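You operate a simulated robot arm through the tools that you are given. There is no shell and no other tool. Be economical: measure what you need, move in short steps, check, and stop when the job is done.

Carry out the task below with a simulated robot arm. There is one attempt and no reset: what you move stays moved.

TASK
Open the upper drawer of the blue bench, put both orange plugs from the top of the blue bench away in the inside of the upper drawer of the blue bench and shut the drawer again.
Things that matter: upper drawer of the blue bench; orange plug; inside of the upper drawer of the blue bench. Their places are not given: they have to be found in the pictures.

It is judged by the outcome, as a careful person would: the job done as asked, and still so three seconds after it is handed in. It fails if anything else is knocked over, pushed out of place, dropped, spilled or broken.

THE ROBOT
A 6-joint arm with a two-finger parallel gripper, fixed in place. Base frame: the origin is at the foot of the arm, x ahead of it, y to its left, z up. Lengths are in mm, angles in rad, forces in N, time in s.
With the tool pointing down near the work surface it reaches from about 240 to 640 mm from the base axis. Its first joint turns from -1.152 to 1.152 rad. Payload 2.7 kg.
Tool frame: the origin (TCP) lies between the finger pads and is the grasp point; the fingertips stand 23 mm ahead of it; z points along the fingers, y is the line along which they close. The gripper opens to 94 mm. The fingers are 38 mm wide and 10 mm thick; the gripper's body (54 by 96 mm) begins 39 mm behind the TCP.
Orientation is that of the tool frame in the base frame, as a unit quaternion [x, y, z, w]. With the fingers straight down and closing along the base's y, the tool's x points along the base's -x, its y along +y and its z along -z.

THE INTERFACE
- The arm moves only by the tool apply_moves. Its argument "increments" is one flat list of numbers, 6 for each row, row after row: the shift along the tool's x, y, z in mm, then the turn, a rotation vector about the tool's x, y, z in rad. In form: [x, y, z, rx, ry, rz, x, y, z, rx, ry, rz, ...]. A call has 1 to 10 rows; each row shifts and turns the commanded pose from where the row before left it, along the tool's axes as they then stand. "fingers" is the gripper command, from -1 (shut) to 1 (fully open), values between in proportion, set as the call begins (left out, the last holds). A row lasts 0.2 s, in which the tool goes at most 50 mm and 0.15 rad; a call with a longer step from one row to the next is refused whole, and so is a gripper value outside its range. A pose out of reach is approached as far as the arm can. The call stops where the force on the tool passes 40 N (or 10 N more than at its start, if that is more) or the arm is blocked; 0.2 s more then pass. The fingers move at their own pace (about 45 mm/s each) and stop on an object; they squeeze with about 39 N. The grip force told is the motor's: it shows also when the fingers shut on nothing. Time passes only in rows, and 0.2 s behind the last, so rows that do not move let the fingers close. It gives the time, the measured TCP pose, the force on the tool (base axes), the opening and the grip force at its end, in the units of the frame above (readings bear some noise).
- Cameras (640 x 400 px; columns grow to the right, rows downward): "scene" is fixed at [77.5, -447.6, 1383.3]; the picture's right is [0.67, -0.74, 0.00], its down [-0.56, -0.51, -0.65] and it looks along [0.48, 0.44, -0.76] (base axes); focal length 214 px, centre (320, 200). "wrist" rides on the gripper at [-39, 0, -44] in the tool frame; the picture's right is [0.00, -1.00, 0.00], its down [0.97, 0.00, -0.24] and it looks along [0.24, 0.00, 0.97] (tool axes); focal length 218 px, centre (320, 200).
- get_image(camera): a new picture of that camera. No time passes.
- pixel_to_xyz(camera, pixels): for up to 12 pixels [column, row] of the newest picture of that camera ("zoom" is the newest enlarged one), the place [x, y, z] in the base frame of the surface seen there, good to about 2 mm. No time passes.
- close_up(camera, box): a new picture of the part [left, top, right, bottom] of that camera's present view, enlarged. No time passes.
- hand_in(): hands the job in; it is judged then, once.

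Work in short steps. Measure before you move; look again where a grasp or a placing could have gone wrong, and mend it. You have 60 turns and 16 pictures in all, the two below and enlarged ones among them. Open the gripper and draw the arm clear of the work before you hand the job in, unless the task says otherwise; then end with one line.

The tools are called after "Emit:" as a command line: name --argument value ..., lists and objects as JSON in quotes. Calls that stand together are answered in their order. apply_moves: Moves the arm, as the interface text tells. Its arguments: {"type":"object","properties":{"increments":{"type":"array"},"fingers":{"type":"number"}},"required":["increments"]} The other tools are called the same way: get_image (camera) takes a picture; pixel_to_xyz (camera, pixels) gives the place of the surface under pixels of a picture; close_up (camera, box) takes an enlarged picture of a part of a camera's view; hand_in () hands the job in.

At the start:

```text
time_s: 0.0
ee_pos: [462.8, 26.1, 1136.1]
tool_rot: [0.001, 1.0, -0.001, -0.001]
ft_force: [0.3, 0.4, 0.2]
width: 94.0
gripper_force: 0.0
```

scene: 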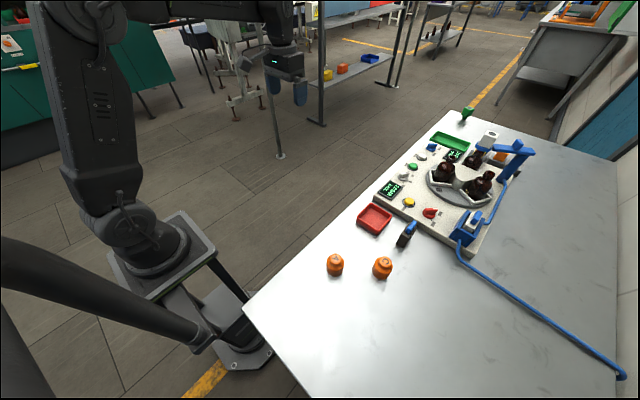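
wrist: 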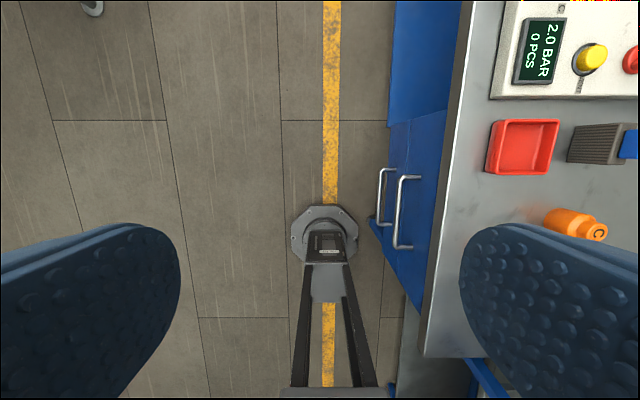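

The wrist view shows two drawer handles on the bench's +y face (about (400,212) and (381,197)), and the plugs are at (335,264) and (382,267) in the scene view. I'll measure these.

Emit:
pixel_to_xyz --camera "wrist" --pixels '[[397, 212], [400, 180], [397, 246], [380, 195], [383, 171], [415, 178], [412, 246], [430, 200], [440, 200], [418, 300], [575, 222], [402, 130]]'

Emit:
pixel_to_xyz --camera "scene" --pixels '[[335, 257], [335, 265], [382, 260], [382, 268], [335, 273], [382, 278], [375, 218], [405, 235], [245, 308], [300, 380], [355, 300], [400, 300]]'

Emit:
close_up --camera "wrist" --box '[340, 80, 500, 400]'

Emit:
close_up --camera "scene" --box '[300, 190, 460, 290]'

```text
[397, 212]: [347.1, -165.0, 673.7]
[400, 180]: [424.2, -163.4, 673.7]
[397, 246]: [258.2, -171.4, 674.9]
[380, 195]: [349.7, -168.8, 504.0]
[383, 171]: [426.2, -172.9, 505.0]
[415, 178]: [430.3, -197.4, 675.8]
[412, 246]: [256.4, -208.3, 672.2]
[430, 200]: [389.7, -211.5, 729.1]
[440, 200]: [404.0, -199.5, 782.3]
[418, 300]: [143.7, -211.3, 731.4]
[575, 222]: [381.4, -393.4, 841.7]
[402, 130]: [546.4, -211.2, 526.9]
```

```text
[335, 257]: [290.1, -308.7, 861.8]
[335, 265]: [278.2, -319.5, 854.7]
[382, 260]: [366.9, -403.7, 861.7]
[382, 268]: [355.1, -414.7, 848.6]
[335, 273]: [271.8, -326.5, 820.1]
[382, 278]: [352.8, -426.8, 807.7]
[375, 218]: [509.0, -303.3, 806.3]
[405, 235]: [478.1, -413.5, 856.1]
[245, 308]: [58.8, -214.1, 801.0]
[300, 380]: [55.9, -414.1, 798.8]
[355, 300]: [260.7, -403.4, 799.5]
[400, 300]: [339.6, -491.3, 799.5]
```

```text
1.25 times, centred on (420, 240) of wrist
```

zoom: 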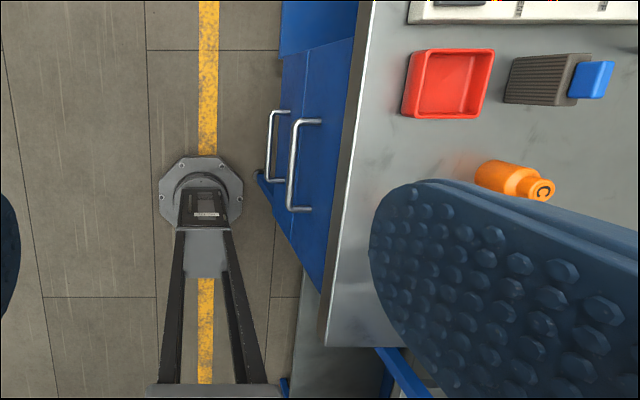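

```text
4.00 times, centred on (380, 240) of scene
```

zoom: 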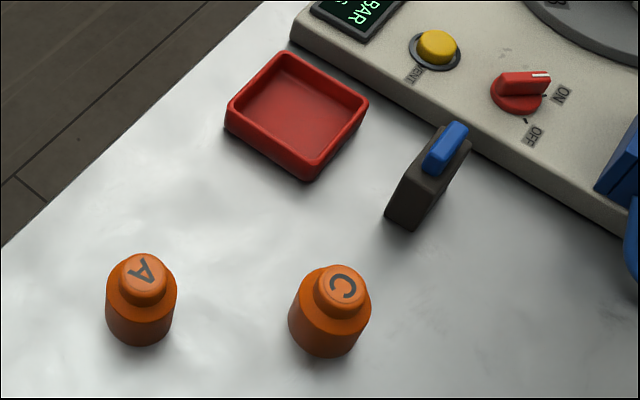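

The upper handle is a bar along x from 258 to 425, at y≈-166, z≈674, and the drawer face is at y≈-211. I'll approach it tilted so the gripper body stays clear of the bench-top overhang, so first I move to a clear spot.

Emit:
apply_moves --increments '[24.2, -5.2, 37.2, 0, 0, 0, 24.2, -5.2, 37.2, 0, 0, 0, 24.2, -5.2, 37.2, 0, 0, 0, 24.2, -5.2, 37.2, 0, 0, 0, 24.2, -5.2, 37.2, 0, 0, 0]' --fingers 0.17

Emit:
apply_moves --increments '[0, 0, 0, 0.15, 0, 0, 0, 0, 0, 0.15, 0, 0, 0, 0, 0, 0.15, 0, 0, 0, 0, 0, 0.15, 0, 0, 0, 0, 0, 0.15, 0, 0, 0, 0, 0, 0.15, 0, 0, 0, 0, 0, 0.15, 0, 0, 0, 0, 0, 0.15, 0, 0]'

```text
time_s: 1.2
ee_pos: [339.3, 1.6, 950.8]
tool_rot: [-0.001, 1.0, 0.0, 0.001]
ft_force: [0.7, -0.4, 0.5]
width: 54.9
gripper_force: 0.1
```

```text
time_s: 3.0
ee_pos: [342.3, -0.3, 950.8]
tool_rot: [-0.001, 0.825, -0.565, 0.001]
ft_force: [0.5, -0.3, -0.1]
width: 55.1
gripper_force: 0.1
```

Tilt achieved. I'll lower to in front of the handle, at (342, -90, 676).

Emit:
apply_moves --increments '[0, 31.8, 26.2, 0, 0, 0, 0, 31.8, 26.2, 0, 0, 0, 0, 31.8, 26.2, 0, 0, 0, 0, 31.8, 26.2, 0, 0, 0, 0, 31.8, 26.2, 0, 0, 0, 0, 31.8, 26.2, 0, 0, 0, 0, 31.8, 26.2, 0, 0, 0]'

Emit:
get_image --camera "wrist"

```text
time_s: 4.6
ee_pos: [343.7, -91.1, 677.0]
tool_rot: [0.001, 0.825, -0.565, 0.001]
ft_force: [0.1, 0.2, -1.3]
width: 54.8
gripper_force: 0.1
```

```text
11 pictures are left
```

wrist: 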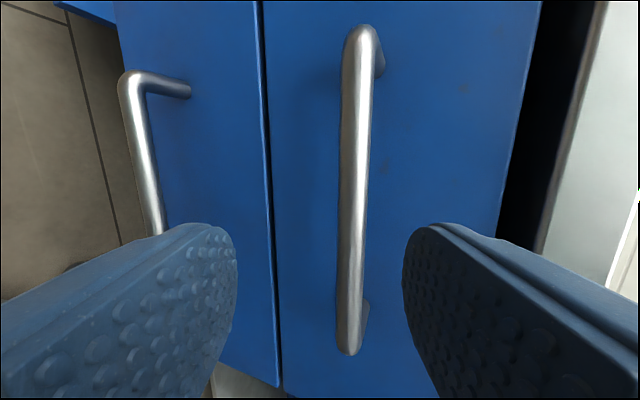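

The handle bar runs from (358,40) to (350,340), roughly between the fingers. I'll measure it.

Emit:
pixel_to_xyz --camera "wrist" --pixels '[[357, 60], [355, 150], [353, 200], [352, 260], [349, 330], [300, 200], [450, 150], [265, 150], [505, 200], [349, 200], [366, 200]]'

```text
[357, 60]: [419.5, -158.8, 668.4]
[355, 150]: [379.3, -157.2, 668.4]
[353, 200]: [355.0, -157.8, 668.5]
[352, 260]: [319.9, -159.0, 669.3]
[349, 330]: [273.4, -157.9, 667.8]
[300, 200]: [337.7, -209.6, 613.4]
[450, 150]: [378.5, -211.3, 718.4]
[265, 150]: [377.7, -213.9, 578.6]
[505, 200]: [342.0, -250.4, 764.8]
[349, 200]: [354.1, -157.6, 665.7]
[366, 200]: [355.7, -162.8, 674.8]
```

Bar centre is at about (y -164, z 669). I'll advance to TCP (343,-160,670) and close.

Emit:
apply_moves --increments '[0, -4.6, 16.7, 0, 0, 0, 0, -4.6, 16.7, 0, 0, 0, 0, -4.6, 16.7, 0, 0, 0, 0, -4.6, 16.7, 0, 0, 0]'

Emit:
apply_moves --increments '[0, 0, 0, 0, 0, 0, 0, 0, 0, 0, 0, 0, 0, 0, 0, 0, 0, 0, 0, 0, 0, 0, 0, 0]' --fingers -1

```text
time_s: 5.6
ee_pos: [342.9, -161.0, 669.3]
tool_rot: [0.0, 0.825, -0.565, 0.0]
ft_force: [0.3, -0.7, 1.0]
width: 55.0
gripper_force: 0.1
```

```text
time_s: 6.6
ee_pos: [341.9, -159.4, 669.1]
tool_rot: [-0.001, 0.825, -0.565, 0.0]
ft_force: [0.7, -1.1, 4.9]
width: 15.8
gripper_force: 45.2
```

Gripped (width 15.8 mm). I'll pull along +y by 100 mm.

Emit:
apply_moves --increments '[0, 7.25, -18.64, 0, 0, 0, 0, 7.25, -18.64, 0, 0, 0, 0, 7.25, -18.64, 0, 0, 0, 0, 7.25, -18.64, 0, 0, 0, 0, 7.25, -18.64, 0, 0, 0]'

```text
time_s: 7.8
ee_pos: [341.6, -59.0, 669.8]
tool_rot: [-0.001, 0.826, -0.563, 0.002]
ft_force: [14.4, -0.8, -2.9]
width: 15.9
gripper_force: 45.2
```

Moving freely and still gripped; I'll pull another 120 mm.

Emit:
apply_moves --increments '[0, 7.25, -18.64, 0, 0, 0, 0, 7.25, -18.64, 0, 0, 0, 0, 7.25, -18.64, 0, 0, 0, 0, 7.25, -18.64, 0, 0, 0, 0, 7.25, -18.64, 0, 0, 0, 0, 7.25, -18.64, 0, 0, 0]'

Emit:
get_image --camera "scene"

```text
time_s: 9.2
ee_pos: [341.5, 60.2, 669.8]
tool_rot: [0.0, 0.824, -0.567, 0.001]
ft_force: [1.1, -1.4, 30.6]
width: 16.0
gripper_force: 45.4
```

```text
10 pictures are left
```

scene: 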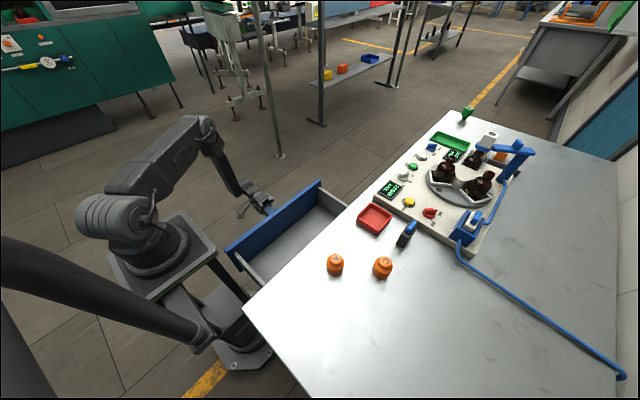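

The drawer is open by about 220 mm. I'll measure its interior, release, and back off from the handle.

Emit:
pixel_to_xyz --camera "scene" --pixels '[[275, 215], [318, 184], [232, 250], [270, 255], [300, 235], [280, 262], [320, 215], [240, 262], [335, 200], [290, 245], [310, 205]]'

Emit:
apply_moves --increments '[0, 0, 0, 0, 0, 0, 0, 0, 0, 0, 0, 0, 0, 0, 0, 0, 0, 0]' --fingers 0.1

Emit:
apply_moves --increments '[0, 5.44, -14, 0, 0, 0, 0, 7.25, -18.64, 0, 0, 0, 0, 7.25, -18.64, 0, 0, 0, 0, 7.25, -18.64, 0, 0, 0]'

```text
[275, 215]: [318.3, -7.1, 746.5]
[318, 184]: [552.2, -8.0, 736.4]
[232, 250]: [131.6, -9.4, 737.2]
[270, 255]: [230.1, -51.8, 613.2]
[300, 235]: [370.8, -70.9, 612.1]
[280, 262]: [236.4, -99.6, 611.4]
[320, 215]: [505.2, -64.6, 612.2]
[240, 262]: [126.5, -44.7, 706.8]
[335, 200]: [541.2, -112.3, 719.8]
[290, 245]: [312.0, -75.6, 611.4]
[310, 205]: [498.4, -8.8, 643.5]
```

```text
time_s: 10.0
ee_pos: [342.4, 59.6, 668.2]
tool_rot: [0.0, 0.826, -0.564, 0.001]
ft_force: [0.4, 0.0, -0.3]
width: 51.8
gripper_force: 0.1
```

```text
time_s: 11.0
ee_pos: [341.1, 133.1, 666.6]
tool_rot: [0.0, 0.825, -0.565, 0.0]
ft_force: [-0.1, 0.4, 0.0]
width: 51.5
gripper_force: 0.0
```

Clear of the handle. The interior floor is at z≈612, spanning x 145–535 and y -205 to -10. I'll raise the arm and set the tool pointing down again.

Emit:
apply_moves --increments '[0, -39.1, -15.2, 0, 0, 0, 0, -39.1, -15.2, 0, 0, 0, 0, -39.1, -15.2, 0, 0, 0, 0, -39.1, -15.2, 0, 0, 0, 0, -39.1, -15.2, 0, 0, 0, 0, -39.1, -15.2, 0, 0, 0, 0, -39.1, -15.2, 0, 0, 0, 0, -39.1, -15.2, 0, 0, 0]' --fingers 1

Emit:
apply_moves --increments '[0, 0, 0, -0.15, 0, 0, 0, 0, 0, -0.15, 0, 0, 0, 0, 0, -0.15, 0, 0, 0, 0, 0, -0.15, 0, 0, 0, 0, 0, -0.15, 0, 0, 0, 0, 0, -0.15, 0, 0, 0, 0, 0, -0.15, 0, 0, 0, 0, 0, -0.15, 0, 0]'

Emit:
apply_moves --increments '[3, -47, 0, 0, 0, 0, 3, -47, 0, 0, 0, 0, 3, -47, 0, 0, 0, 0, 3, -47, 0, 0, 0, 0, 3, -47, 0, 0, 0, 0, 3, -47, 0, 0, 0, 0, 3, -47, 0, 0, 0, 0, 3, -47, 0, 0, 0, 0, 3, -47, 0, 0, 0, 0, 3, -30, 0, 0, 0, 0]'

Emit:
get_image --camera "wrist"

```text
time_s: 12.8
ee_pos: [344.2, 134.1, 1007.2]
tool_rot: [0.0, 0.825, -0.565, 0.0]
ft_force: [0.3, -0.3, -0.4]
width: 94.0
gripper_force: 0.0
```

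```text
time_s: 14.6
ee_pos: [341.2, 134.0, 1005.7]
tool_rot: [-0.001, 1.0, 0.001, 0.0]
ft_force: [-0.5, 0.0, 0.1]
width: 94.0
gripper_force: 0.1
```

```text
time_s: 16.8
ee_pos: [311.2, -319.0, 1004.7]
tool_rot: [0.0, 1.0, 0.0, 0.0]
ft_force: [-0.3, -0.2, -0.4]
width: 93.8
gripper_force: 0.1
```

```text
9 pictures are left
```

wrist: 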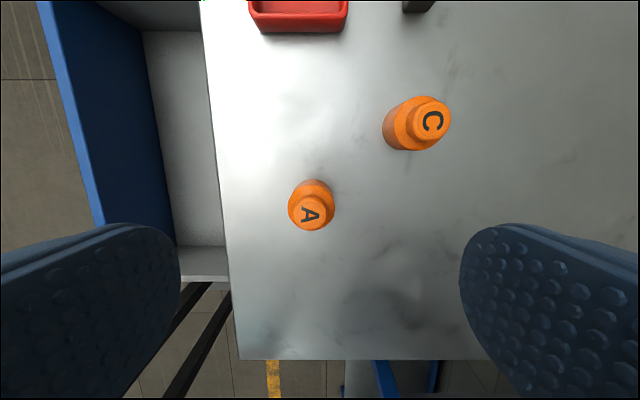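

Both plugs are clear: A's knob is near (309,211) and C's near (430,120). I'll measure them.

Emit:
pixel_to_xyz --camera "wrist" --pixels '[[310, 212], [298, 212], [323, 212], [310, 227], [291, 205], [333, 205], [311, 182], [432, 121], [418, 115], [448, 118], [425, 148], [386, 130]]'

```text
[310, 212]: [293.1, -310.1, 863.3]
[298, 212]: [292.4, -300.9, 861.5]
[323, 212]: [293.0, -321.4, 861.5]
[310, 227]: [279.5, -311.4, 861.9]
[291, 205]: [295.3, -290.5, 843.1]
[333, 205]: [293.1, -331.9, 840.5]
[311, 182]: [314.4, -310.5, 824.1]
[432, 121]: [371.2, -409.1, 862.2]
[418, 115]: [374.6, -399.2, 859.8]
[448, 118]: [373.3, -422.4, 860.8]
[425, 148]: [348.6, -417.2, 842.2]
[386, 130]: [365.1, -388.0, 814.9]
```

Plug A is centred at about (293,-311), 44 mm in diameter, with its top at 862. I'll descend to z≈832 and grip it.

Emit:
apply_moves --increments '[18, 8, 20, 0, 0, 0, 0, 0, 40, 0, 0, 0, 0, 0, 40, 0, 0, 0, 0, 0, 30, 0, 0, 0, 0, 0, 25, 0, 0, 0, 0, 0, 17.7, 0, 0, 0]'

Emit:
apply_moves --increments '[0, 0, 0, 0, 0, 0, 0, 0, 0, 0, 0, 0, 0, 0, 0, 0, 0, 0, 0, 0, 0, 0, 0, 0]' --fingers -1

Emit:
apply_moves --increments '[0, 0, -20, 0, 0, 0, 0, 0, -40, 0, 0, 0, 0, 0, -40, 0, 0, 0]'

```text
time_s: 18.2
ee_pos: [295.4, -311.5, 831.5]
tool_rot: [0.0, 1.0, 0.0, 0.0]
ft_force: [0.9, -0.6, -0.9]
width: 94.1
gripper_force: 0.1
```

```text
time_s: 19.2
ee_pos: [295.5, -309.7, 831.2]
tool_rot: [0.0, 1.0, 0.0, 0.0]
ft_force: [1.0, 0.1, 0.3]
width: 46.8
gripper_force: 39.0
```

```text
time_s: 20.0
ee_pos: [294.3, -310.7, 929.6]
tool_rot: [0.0, 1.0, 0.0, -0.001]
ft_force: [0.7, -0.4, -1.8]
width: 46.8
gripper_force: 39.1
```

Plug A is lifted (width 46.8). I'll carry it over the drawer at (270,-95) and lower it.

Emit:
apply_moves --increments '[4.8, 43.2, 0, 0, 0, 0, 4.8, 43.2, 0, 0, 0, 0, 4.8, 43.2, 0, 0, 0, 0, 4.8, 43.2, 0, 0, 0, 0, 4.8, 43.2, 0, 0, 0, 0]'

Emit:
apply_moves --increments '[0, 0, 45, 0, 0, 0, 0, 0, 45, 0, 0, 0, 0, 0, 45, 0, 0, 0, 0, 0, 45, 0, 0, 0, 0, 0, 40, 0, 0, 0, 0, 0, 35, 0, 0, 0, 0, 0, 15, 0, 0, 0, 0, 0, 10, 0, 0, 0, 0, 0, 3, 0, 0, 0]'

```text
time_s: 21.2
ee_pos: [270.0, -97.8, 933.9]
tool_rot: [-0.001, 1.0, 0.0, 0.0]
ft_force: [-0.3, 0.1, -1.4]
width: 46.4
gripper_force: 38.2
```

```text
time_s: 23.2
ee_pos: [269.7, -94.5, 651.6]
tool_rot: [0.0, 1.0, 0.0, 0.001]
ft_force: [-0.2, -0.2, -1.4]
width: 46.7
gripper_force: 39.0
```

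The plug's bottom is at about 620, so I'll lower about 7 mm more, release and rise.

Emit:
apply_moves --increments '[0, 0, 4, 0, 0, 0, 0, 0, 3, 0, 0, 0, 0, 0, 0, 0, 0, 0]'

Emit:
apply_moves --increments '[0, 0, 0, 0, 0, 0, 0, 0, 0, 0, 0, 0, 0, 0, 0, 0, 0, 0]' --fingers 0.9

Emit:
apply_moves --increments '[0, 0, -25, 0, 0, 0, 0, 0, -45, 0, 0, 0, 0, 0, -45, 0, 0, 0, 0, 0, -45, 0, 0, 0, 0, 0, -45, 0, 0, 0, 0, 0, -45, 0, 0, 0, 0, 0, -45, 0, 0, 0]'

Emit:
get_image --camera "wrist"

```text
time_s: 24.0
ee_pos: [270.6, -95.0, 644.4]
tool_rot: [0.0, 1.0, 0.001, -0.001]
ft_force: [-0.7, -0.9, 15.2]
width: 46.5
gripper_force: 38.9
```

```text
time_s: 24.8
ee_pos: [271.0, -96.0, 644.8]
tool_rot: [0.001, 1.0, 0.001, 0.0]
ft_force: [-0.1, 0.0, 0.9]
width: 89.1
gripper_force: 0.0
```

```text
time_s: 26.4
ee_pos: [271.8, -89.4, 938.5]
tool_rot: [0.0, 1.0, 0.0, 0.0]
ft_force: [-0.7, -0.1, -0.4]
width: 89.3
gripper_force: 0.1
```

```text
8 pictures are left
```

wrist: 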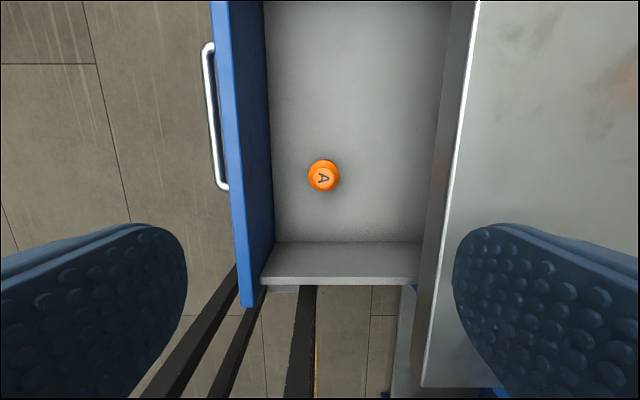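

Plug A stands upright in the drawer. Next I go above C at (370,-411), descend and grip it.

Emit:
apply_moves --increments '[-12.4, -39.9, 0, 0, 0, 0, -12.4, -39.9, 0, 0, 0, 0, -12.4, -39.9, 0, 0, 0, 0, -12.4, -39.9, 0, 0, 0, 0, -12.4, -39.9, 0, 0, 0, 0, -12.4, -39.9, 0, 0, 0, 0, -12.4, -39.9, 0, 0, 0, 0, -12.4, -39.9, 0, 0, 0, 0, 0, 0, 0, 0, 0, 0]' --fingers 1

Emit:
get_image --camera "wrist"

```text
time_s: 28.4
ee_pos: [366.4, -414.6, 940.5]
tool_rot: [0.0, 1.0, 0.0, -0.001]
ft_force: [-0.4, 0.9, 0.1]
width: 93.9
gripper_force: 0.0
```

```text
7 pictures are left
```

wrist: 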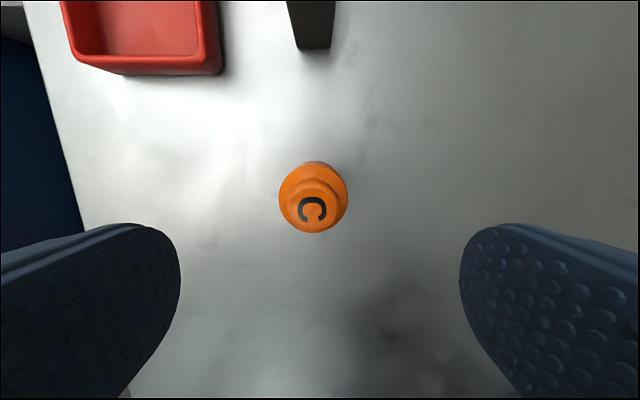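

C is centred between the fingers (312,205). I'll trim slightly, descend to z≈832, grip and lift.

Emit:
apply_moves --increments '[-3.5, 4, 25, 0, 0, 0, 0, 0, 35, 0, 0, 0, 0, 0, 30, 0, 0, 0, 0, 0, 18, 0, 0, 0]'

Emit:
apply_moves --increments '[0, 0, 0, 0, 0, 0, 0, 0, 0, 0, 0, 0, 0, 0, 0, 0, 0, 0, 0, 0, 0, 0, 0, 0]' --fingers -1

Emit:
apply_moves --increments '[0, 0, -20, 0, 0, 0, 0, 0, -40, 0, 0, 0, 0, 0, -40, 0, 0, 0]'

```text
time_s: 29.4
ee_pos: [372.5, -408.2, 829.8]
tool_rot: [0.0, 1.0, 0.0, 0.0]
ft_force: [-0.5, 1.1, 0.0]
width: 93.9
gripper_force: 0.0
```

```text
time_s: 30.4
ee_pos: [373.3, -407.6, 830.3]
tool_rot: [0.0, 1.0, 0.0, 0.0]
ft_force: [0.2, -0.2, 0.2]
width: 46.6
gripper_force: 39.0
```

```text
time_s: 31.2
ee_pos: [373.0, -410.9, 929.1]
tool_rot: [0.0, 1.0, 0.0, 0.001]
ft_force: [0.3, 0.1, -1.0]
width: 46.6
gripper_force: 39.0
```

C is lifted. I'll carry it to (385,-95) and lower it, clear of A at x≈270.

Emit:
apply_moves --increments '[-1.5, 39.3, 0, 0, 0, 0, -1.5, 39.3, 0, 0, 0, 0, -1.5, 39.3, 0, 0, 0, 0, -1.5, 39.3, 0, 0, 0, 0, -1.5, 39.3, 0, 0, 0, 0, -1.5, 39.3, 0, 0, 0, 0, -1.5, 39.3, 0, 0, 0, 0, -1.5, 39.3, 0, 0, 0, 0]'

Emit:
apply_moves --increments '[0, 0, 45, 0, 0, 0, 0, 0, 45, 0, 0, 0, 0, 0, 45, 0, 0, 0, 0, 0, 45, 0, 0, 0, 0, 0, 40, 0, 0, 0, 0, 0, 35, 0, 0, 0, 0, 0, 15, 0, 0, 0, 0, 0, 8, 0, 0, 0]'

```text
time_s: 33.0
ee_pos: [385.5, -94.8, 932.7]
tool_rot: [-0.001, 1.0, 0.0, 0.0]
ft_force: [-0.5, 0.8, -2.0]
width: 46.7
gripper_force: 39.0
```

```text
time_s: 34.8
ee_pos: [387.0, -95.8, 654.2]
tool_rot: [0.0, 1.0, 0.0, 0.0]
ft_force: [-0.9, -0.4, -1.3]
width: 46.7
gripper_force: 39.0
```

Emit:
apply_moves --increments '[0, 0, 6, 0, 0, 0, 0, 0, 5, 0, 0, 0, 0, 0, 0, 0, 0, 0]'

Emit:
apply_moves --increments '[0, 0, 0, 0, 0, 0, 0, 0, 0, 0, 0, 0, 0, 0, 0, 0, 0, 0]' --fingers 0.9

Emit:
apply_moves --increments '[0, 0, -25, 0, 0, 0, 0, 0, -45, 0, 0, 0, 0, 0, -45, 0, 0, 0, 0, 0, -45, 0, 0, 0, 0, 0, -45, 0, 0, 0, 0, 0, -45, 0, 0, 0, 0, 0, -45, 0, 0, 0]'

Emit:
get_image --camera "wrist"

```text
time_s: 35.6
ee_pos: [386.3, -94.7, 644.0]
tool_rot: [0.0, 1.0, 0.001, -0.001]
ft_force: [-4.4, 0.6, 20.4]
width: 46.8
gripper_force: 39.5
```

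```text
time_s: 36.4
ee_pos: [385.5, -95.2, 642.6]
tool_rot: [0.0, 1.0, -0.001, 0.0]
ft_force: [-0.9, 0.4, 0.5]
width: 89.4
gripper_force: 0.1
```

```text
time_s: 38.0
ee_pos: [385.9, -95.6, 934.9]
tool_rot: [0.0, 1.0, 0.0, -0.001]
ft_force: [-0.6, -0.2, -0.4]
width: 89.5
gripper_force: 0.0
```

```text
6 pictures are left
```

wrist: 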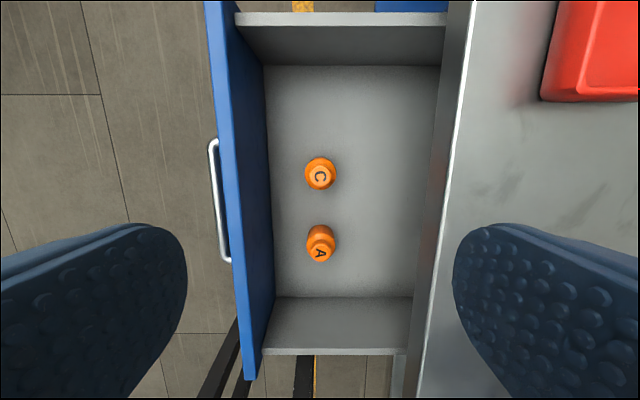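

Both plugs stand in the drawer. I'll go back in front of the handle: across, tilt, then down.

Emit:
apply_moves --increments '[7.2, 40, -3, 0, 0, 0, 7.2, 40, -3, 0, 0, 0, 7.2, 40, -3, 0, 0, 0, 7.2, 40, -3, 0, 0, 0, 7.2, 40, -3, 0, 0, 0, 7.2, 40, -3, 0, 0, 0]' --fingers 0.17

Emit:
apply_moves --increments '[0, 0, 0, 0.15, 0, 0, 0, 0, 0, 0.15, 0, 0, 0, 0, 0, 0.15, 0, 0, 0, 0, 0, 0.15, 0, 0, 0, 0, 0, 0.15, 0, 0, 0, 0, 0, 0.15, 0, 0, 0, 0, 0, 0.15, 0, 0, 0, 0, 0, 0.15, 0, 0]'

Emit:
apply_moves --increments '[0, 37.3, 14.5, 0, 0, 0, 0, 37.3, 14.5, 0, 0, 0, 0, 37.3, 14.5, 0, 0, 0, 0, 37.3, 14.5, 0, 0, 0, 0, 37.3, 14.5, 0, 0, 0, 0, 37.3, 14.5, 0, 0, 0, 0, 37.3, 14.5, 0, 0, 0]'

```text
time_s: 39.4
ee_pos: [342.4, 146.1, 953.8]
tool_rot: [0.0, 1.0, 0.0, 0.0]
ft_force: [0.2, -0.4, -0.9]
width: 54.9
gripper_force: 0.1
```

```text
time_s: 41.2
ee_pos: [341.8, 144.0, 954.3]
tool_rot: [0.001, 0.824, -0.566, -0.001]
ft_force: [0.4, -0.1, 0.2]
width: 54.9
gripper_force: 0.1
```

```text
time_s: 42.8
ee_pos: [341.6, 145.3, 671.0]
tool_rot: [0.0, 0.826, -0.564, 0.0]
ft_force: [0.2, -0.4, 0.1]
width: 54.7
gripper_force: 0.0
```

At (342,145,671). I'll advance 85 mm to the bar (y≈56) and grip.

Emit:
apply_moves --increments '[0, -7.4, 20, 0, 0, 0, 0, -7.4, 20, 0, 0, 0, 0, -7.4, 20, 0, 0, 0, 0, -7.4, 20, 0, 0, 0]'

Emit:
apply_moves --increments '[0, 0, 0, 0, 0, 0, 0, 0, 0, 0, 0, 0, 0, 0, 0, 0, 0, 0, 0, 0, 0, 0, 0, 0]' --fingers -1

```text
time_s: 43.8
ee_pos: [343.5, 59.5, 671.7]
tool_rot: [-0.001, 0.826, -0.564, 0.0]
ft_force: [0.3, -0.3, 0.1]
width: 54.8
gripper_force: 0.1
```

```text
time_s: 44.8
ee_pos: [342.5, 60.6, 670.1]
tool_rot: [-0.001, 0.827, -0.562, -0.001]
ft_force: [5.4, 1.1, -30.5]
width: 15.7
gripper_force: 45.4
```

Gripped. I'll push closed along -y in gentle 15 mm rows, dropping about 1.5 mm to relieve the vertical load.

Emit:
apply_moves --increments '[0, 1.4, 0.5, 0, 0, 0, 0, -5.44, 13.98, 0, 0, 0, 0, -5.44, 13.98, 0, 0, 0, 0, -5.44, 13.98, 0, 0, 0, 0, -5.44, 13.98, 0, 0, 0, 0, -5.44, 13.98, 0, 0, 0, 0, -5.44, 13.98, 0, 0, 0, 0, -5.44, 13.98, 0, 0, 0]'

```text
time_s: 45.8
ee_pos: [343.0, 22.5, 670.0]
tool_rot: [-0.001, 0.828, -0.56, 0.001]
ft_force: [4.8, -1.4, -3.3]
width: 15.6
gripper_force: 44.8
stopped in row 4: the force on the tool passed its limit (the readings are from after the stop); the commanded pose is now the measured one
```

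It stopped on a force peak at y≈22 and the load is now low. I'll continue in smaller steps.

Emit:
apply_moves --increments '[0, -3.6, 9.3, 0, 0, 0, 0, -3.6, 9.3, 0, 0, 0, 0, -3.6, 9.3, 0, 0, 0, 0, -3.6, 9.3, 0, 0, 0, 0, -3.6, 9.3, 0, 0, 0, 0, -3.6, 9.3, 0, 0, 0, 0, -3.6, 9.3, 0, 0, 0, 0, -3.6, 9.3, 0, 0, 0, 0, -3.6, 9.3, 0, 0, 0]'

```text
time_s: 47.8
ee_pos: [343.8, -67.6, 670.0]
tool_rot: [0.0, 0.827, -0.563, 0.0]
ft_force: [-12.0, 0.8, 31.4]
width: 15.8
gripper_force: 44.8
```

Emit:
apply_moves --increments '[0, -1.0, -0.4, 0, 0, 0, 0, -3.6, 9.3, 0, 0, 0, 0, -3.6, 9.3, 0, 0, 0, 0, -3.6, 9.3, 0, 0, 0, 0, -3.6, 9.3, 0, 0, 0, 0, -3.6, 9.3, 0, 0, 0, 0, -3.6, 9.3, 0, 0, 0, 0, -3.6, 9.3, 0, 0, 0, 0, -3.6, 9.3, 0, 0, 0]'

```text
time_s: 49.8
ee_pos: [343.7, -148.2, 671.0]
tool_rot: [0.0, 0.828, -0.561, 0.0]
ft_force: [-12.4, 0.9, 24.2]
width: 15.6
gripper_force: 45.1
```

The last 12 mm or so, in small rows until it reaches the stop.

Emit:
apply_moves --increments '[0, -1.45, 3.73, 0, 0, 0, 0, -1.45, 3.73, 0, 0, 0, 0, -1.45, 3.73, 0, 0, 0, 0, -1.1, 2.8, 0, 0, 0, 0, -1.1, 2.8, 0, 0, 0]'

```text
time_s: 50.8
ee_pos: [343.0, -159.4, 670.8]
tool_rot: [-0.003, 0.828, -0.561, 0.002]
ft_force: [-3.1, 9.5, 6.1]
width: 15.6
gripper_force: 44.9
stopped in row 5: the force on the tool passed its limit (the readings are from after the stop); the commanded pose is now the measured one
```

The drawer is against its stop at the same TCP y as at the start (-159.4). I'll release and retreat.

Emit:
apply_moves --increments '[0, 0, 0, 0, 0, 0, 0, 0, 0, 0, 0, 0, 0, 0, 0, 0, 0, 0]' --fingers 0.1

Emit:
apply_moves --increments '[0, 5.44, -14, 0, 0, 0, 0, 7.25, -18.64, 0, 0, 0, 0, 7.25, -18.64, 0, 0, 0, 0, 7.25, -18.64, 0, 0, 0, 0, 7.25, -18.64, 0, 0, 0, 0, 7.25, -18.64, 0, 0, 0]'

Emit:
get_image --camera "wrist"

Emit:
pixel_to_xyz --camera "wrist" --pixels '[[420, 150], [420, 80], [300, 150], [240, 150], [353, 150]]'

```text
time_s: 51.6
ee_pos: [343.9, -159.9, 671.1]
tool_rot: [-0.003, 0.828, -0.56, 0.002]
ft_force: [-0.2, 0.4, -0.4]
width: 51.5
gripper_force: 0.1
```

```text
time_s: 53.0
ee_pos: [343.0, -45.7, 671.5]
tool_rot: [-0.002, 0.828, -0.561, 0.002]
ft_force: [0.8, -1.3, -0.4]
width: 52.0
gripper_force: 0.0
```

```text
5 pictures are left
```

wrist: 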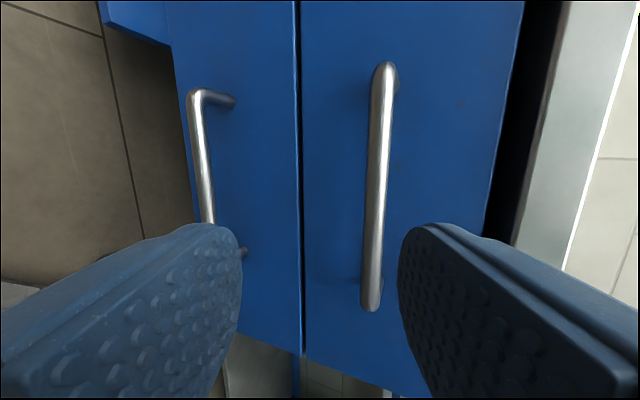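

```text
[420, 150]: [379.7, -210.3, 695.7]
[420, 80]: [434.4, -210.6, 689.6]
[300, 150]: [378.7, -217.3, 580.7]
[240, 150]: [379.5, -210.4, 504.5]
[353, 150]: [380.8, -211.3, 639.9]
```

The upper face (y≈-210.5) is flush with the lower one (-210.4), so the drawer is fully shut. I'll raise the arm clear and open the gripper.

Emit:
apply_moves --increments '[0, -30, -30, 0, 0, 0, 0, -39.1, -15.2, 0, 0, 0, 0, -39.1, -15.2, 0, 0, 0, 0, -39.1, -15.2, 0, 0, 0, 0, -39.1, -15.2, 0, 0, 0, 0, -39.1, -15.2, 0, 0, 0, 0, -39.1, -15.2, 0, 0, 0, 0, -39.1, -15.2, 0, 0, 0]' --fingers 1

Emit:
get_image --camera "scene"

```text
time_s: 54.8
ee_pos: [340.5, -27.8, 1004.7]
tool_rot: [-0.003, 0.828, -0.561, 0.002]
ft_force: [-0.4, -0.7, -0.3]
width: 94.2
gripper_force: 0.0
```

```text
4 pictures are left
```

scene: 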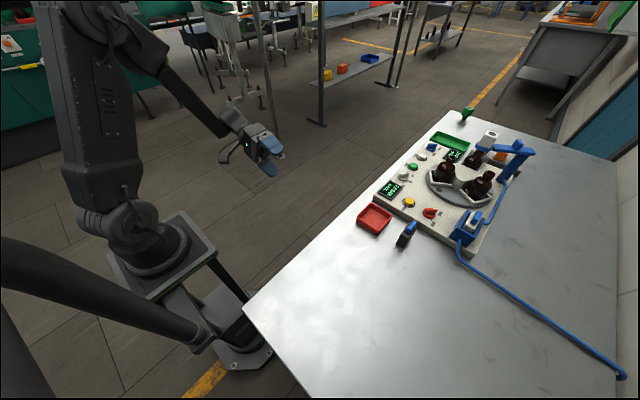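

The drawer is shut and the plugs are off the bench. There's a bit of orange near (500,157), so I'll check it before handing in.

Emit:
close_up --camera "scene" --box '[430, 110, 540, 180]'

```text
5.71 times, centred on (485, 145) of scene
```

zoom: 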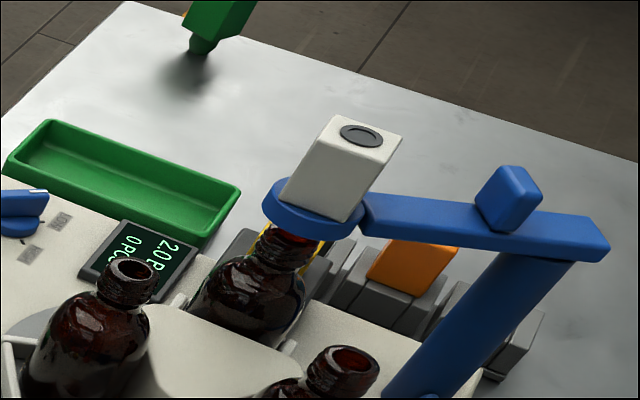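

That is part of the machine, not a plug. Handing in.

Emit:
hand_in

```text
The job is handed in.
```

Both orange plugs (A and C) are standing upright inside the upper drawer of the blue bench, the drawer is fully shut, and nothing else was disturbed.
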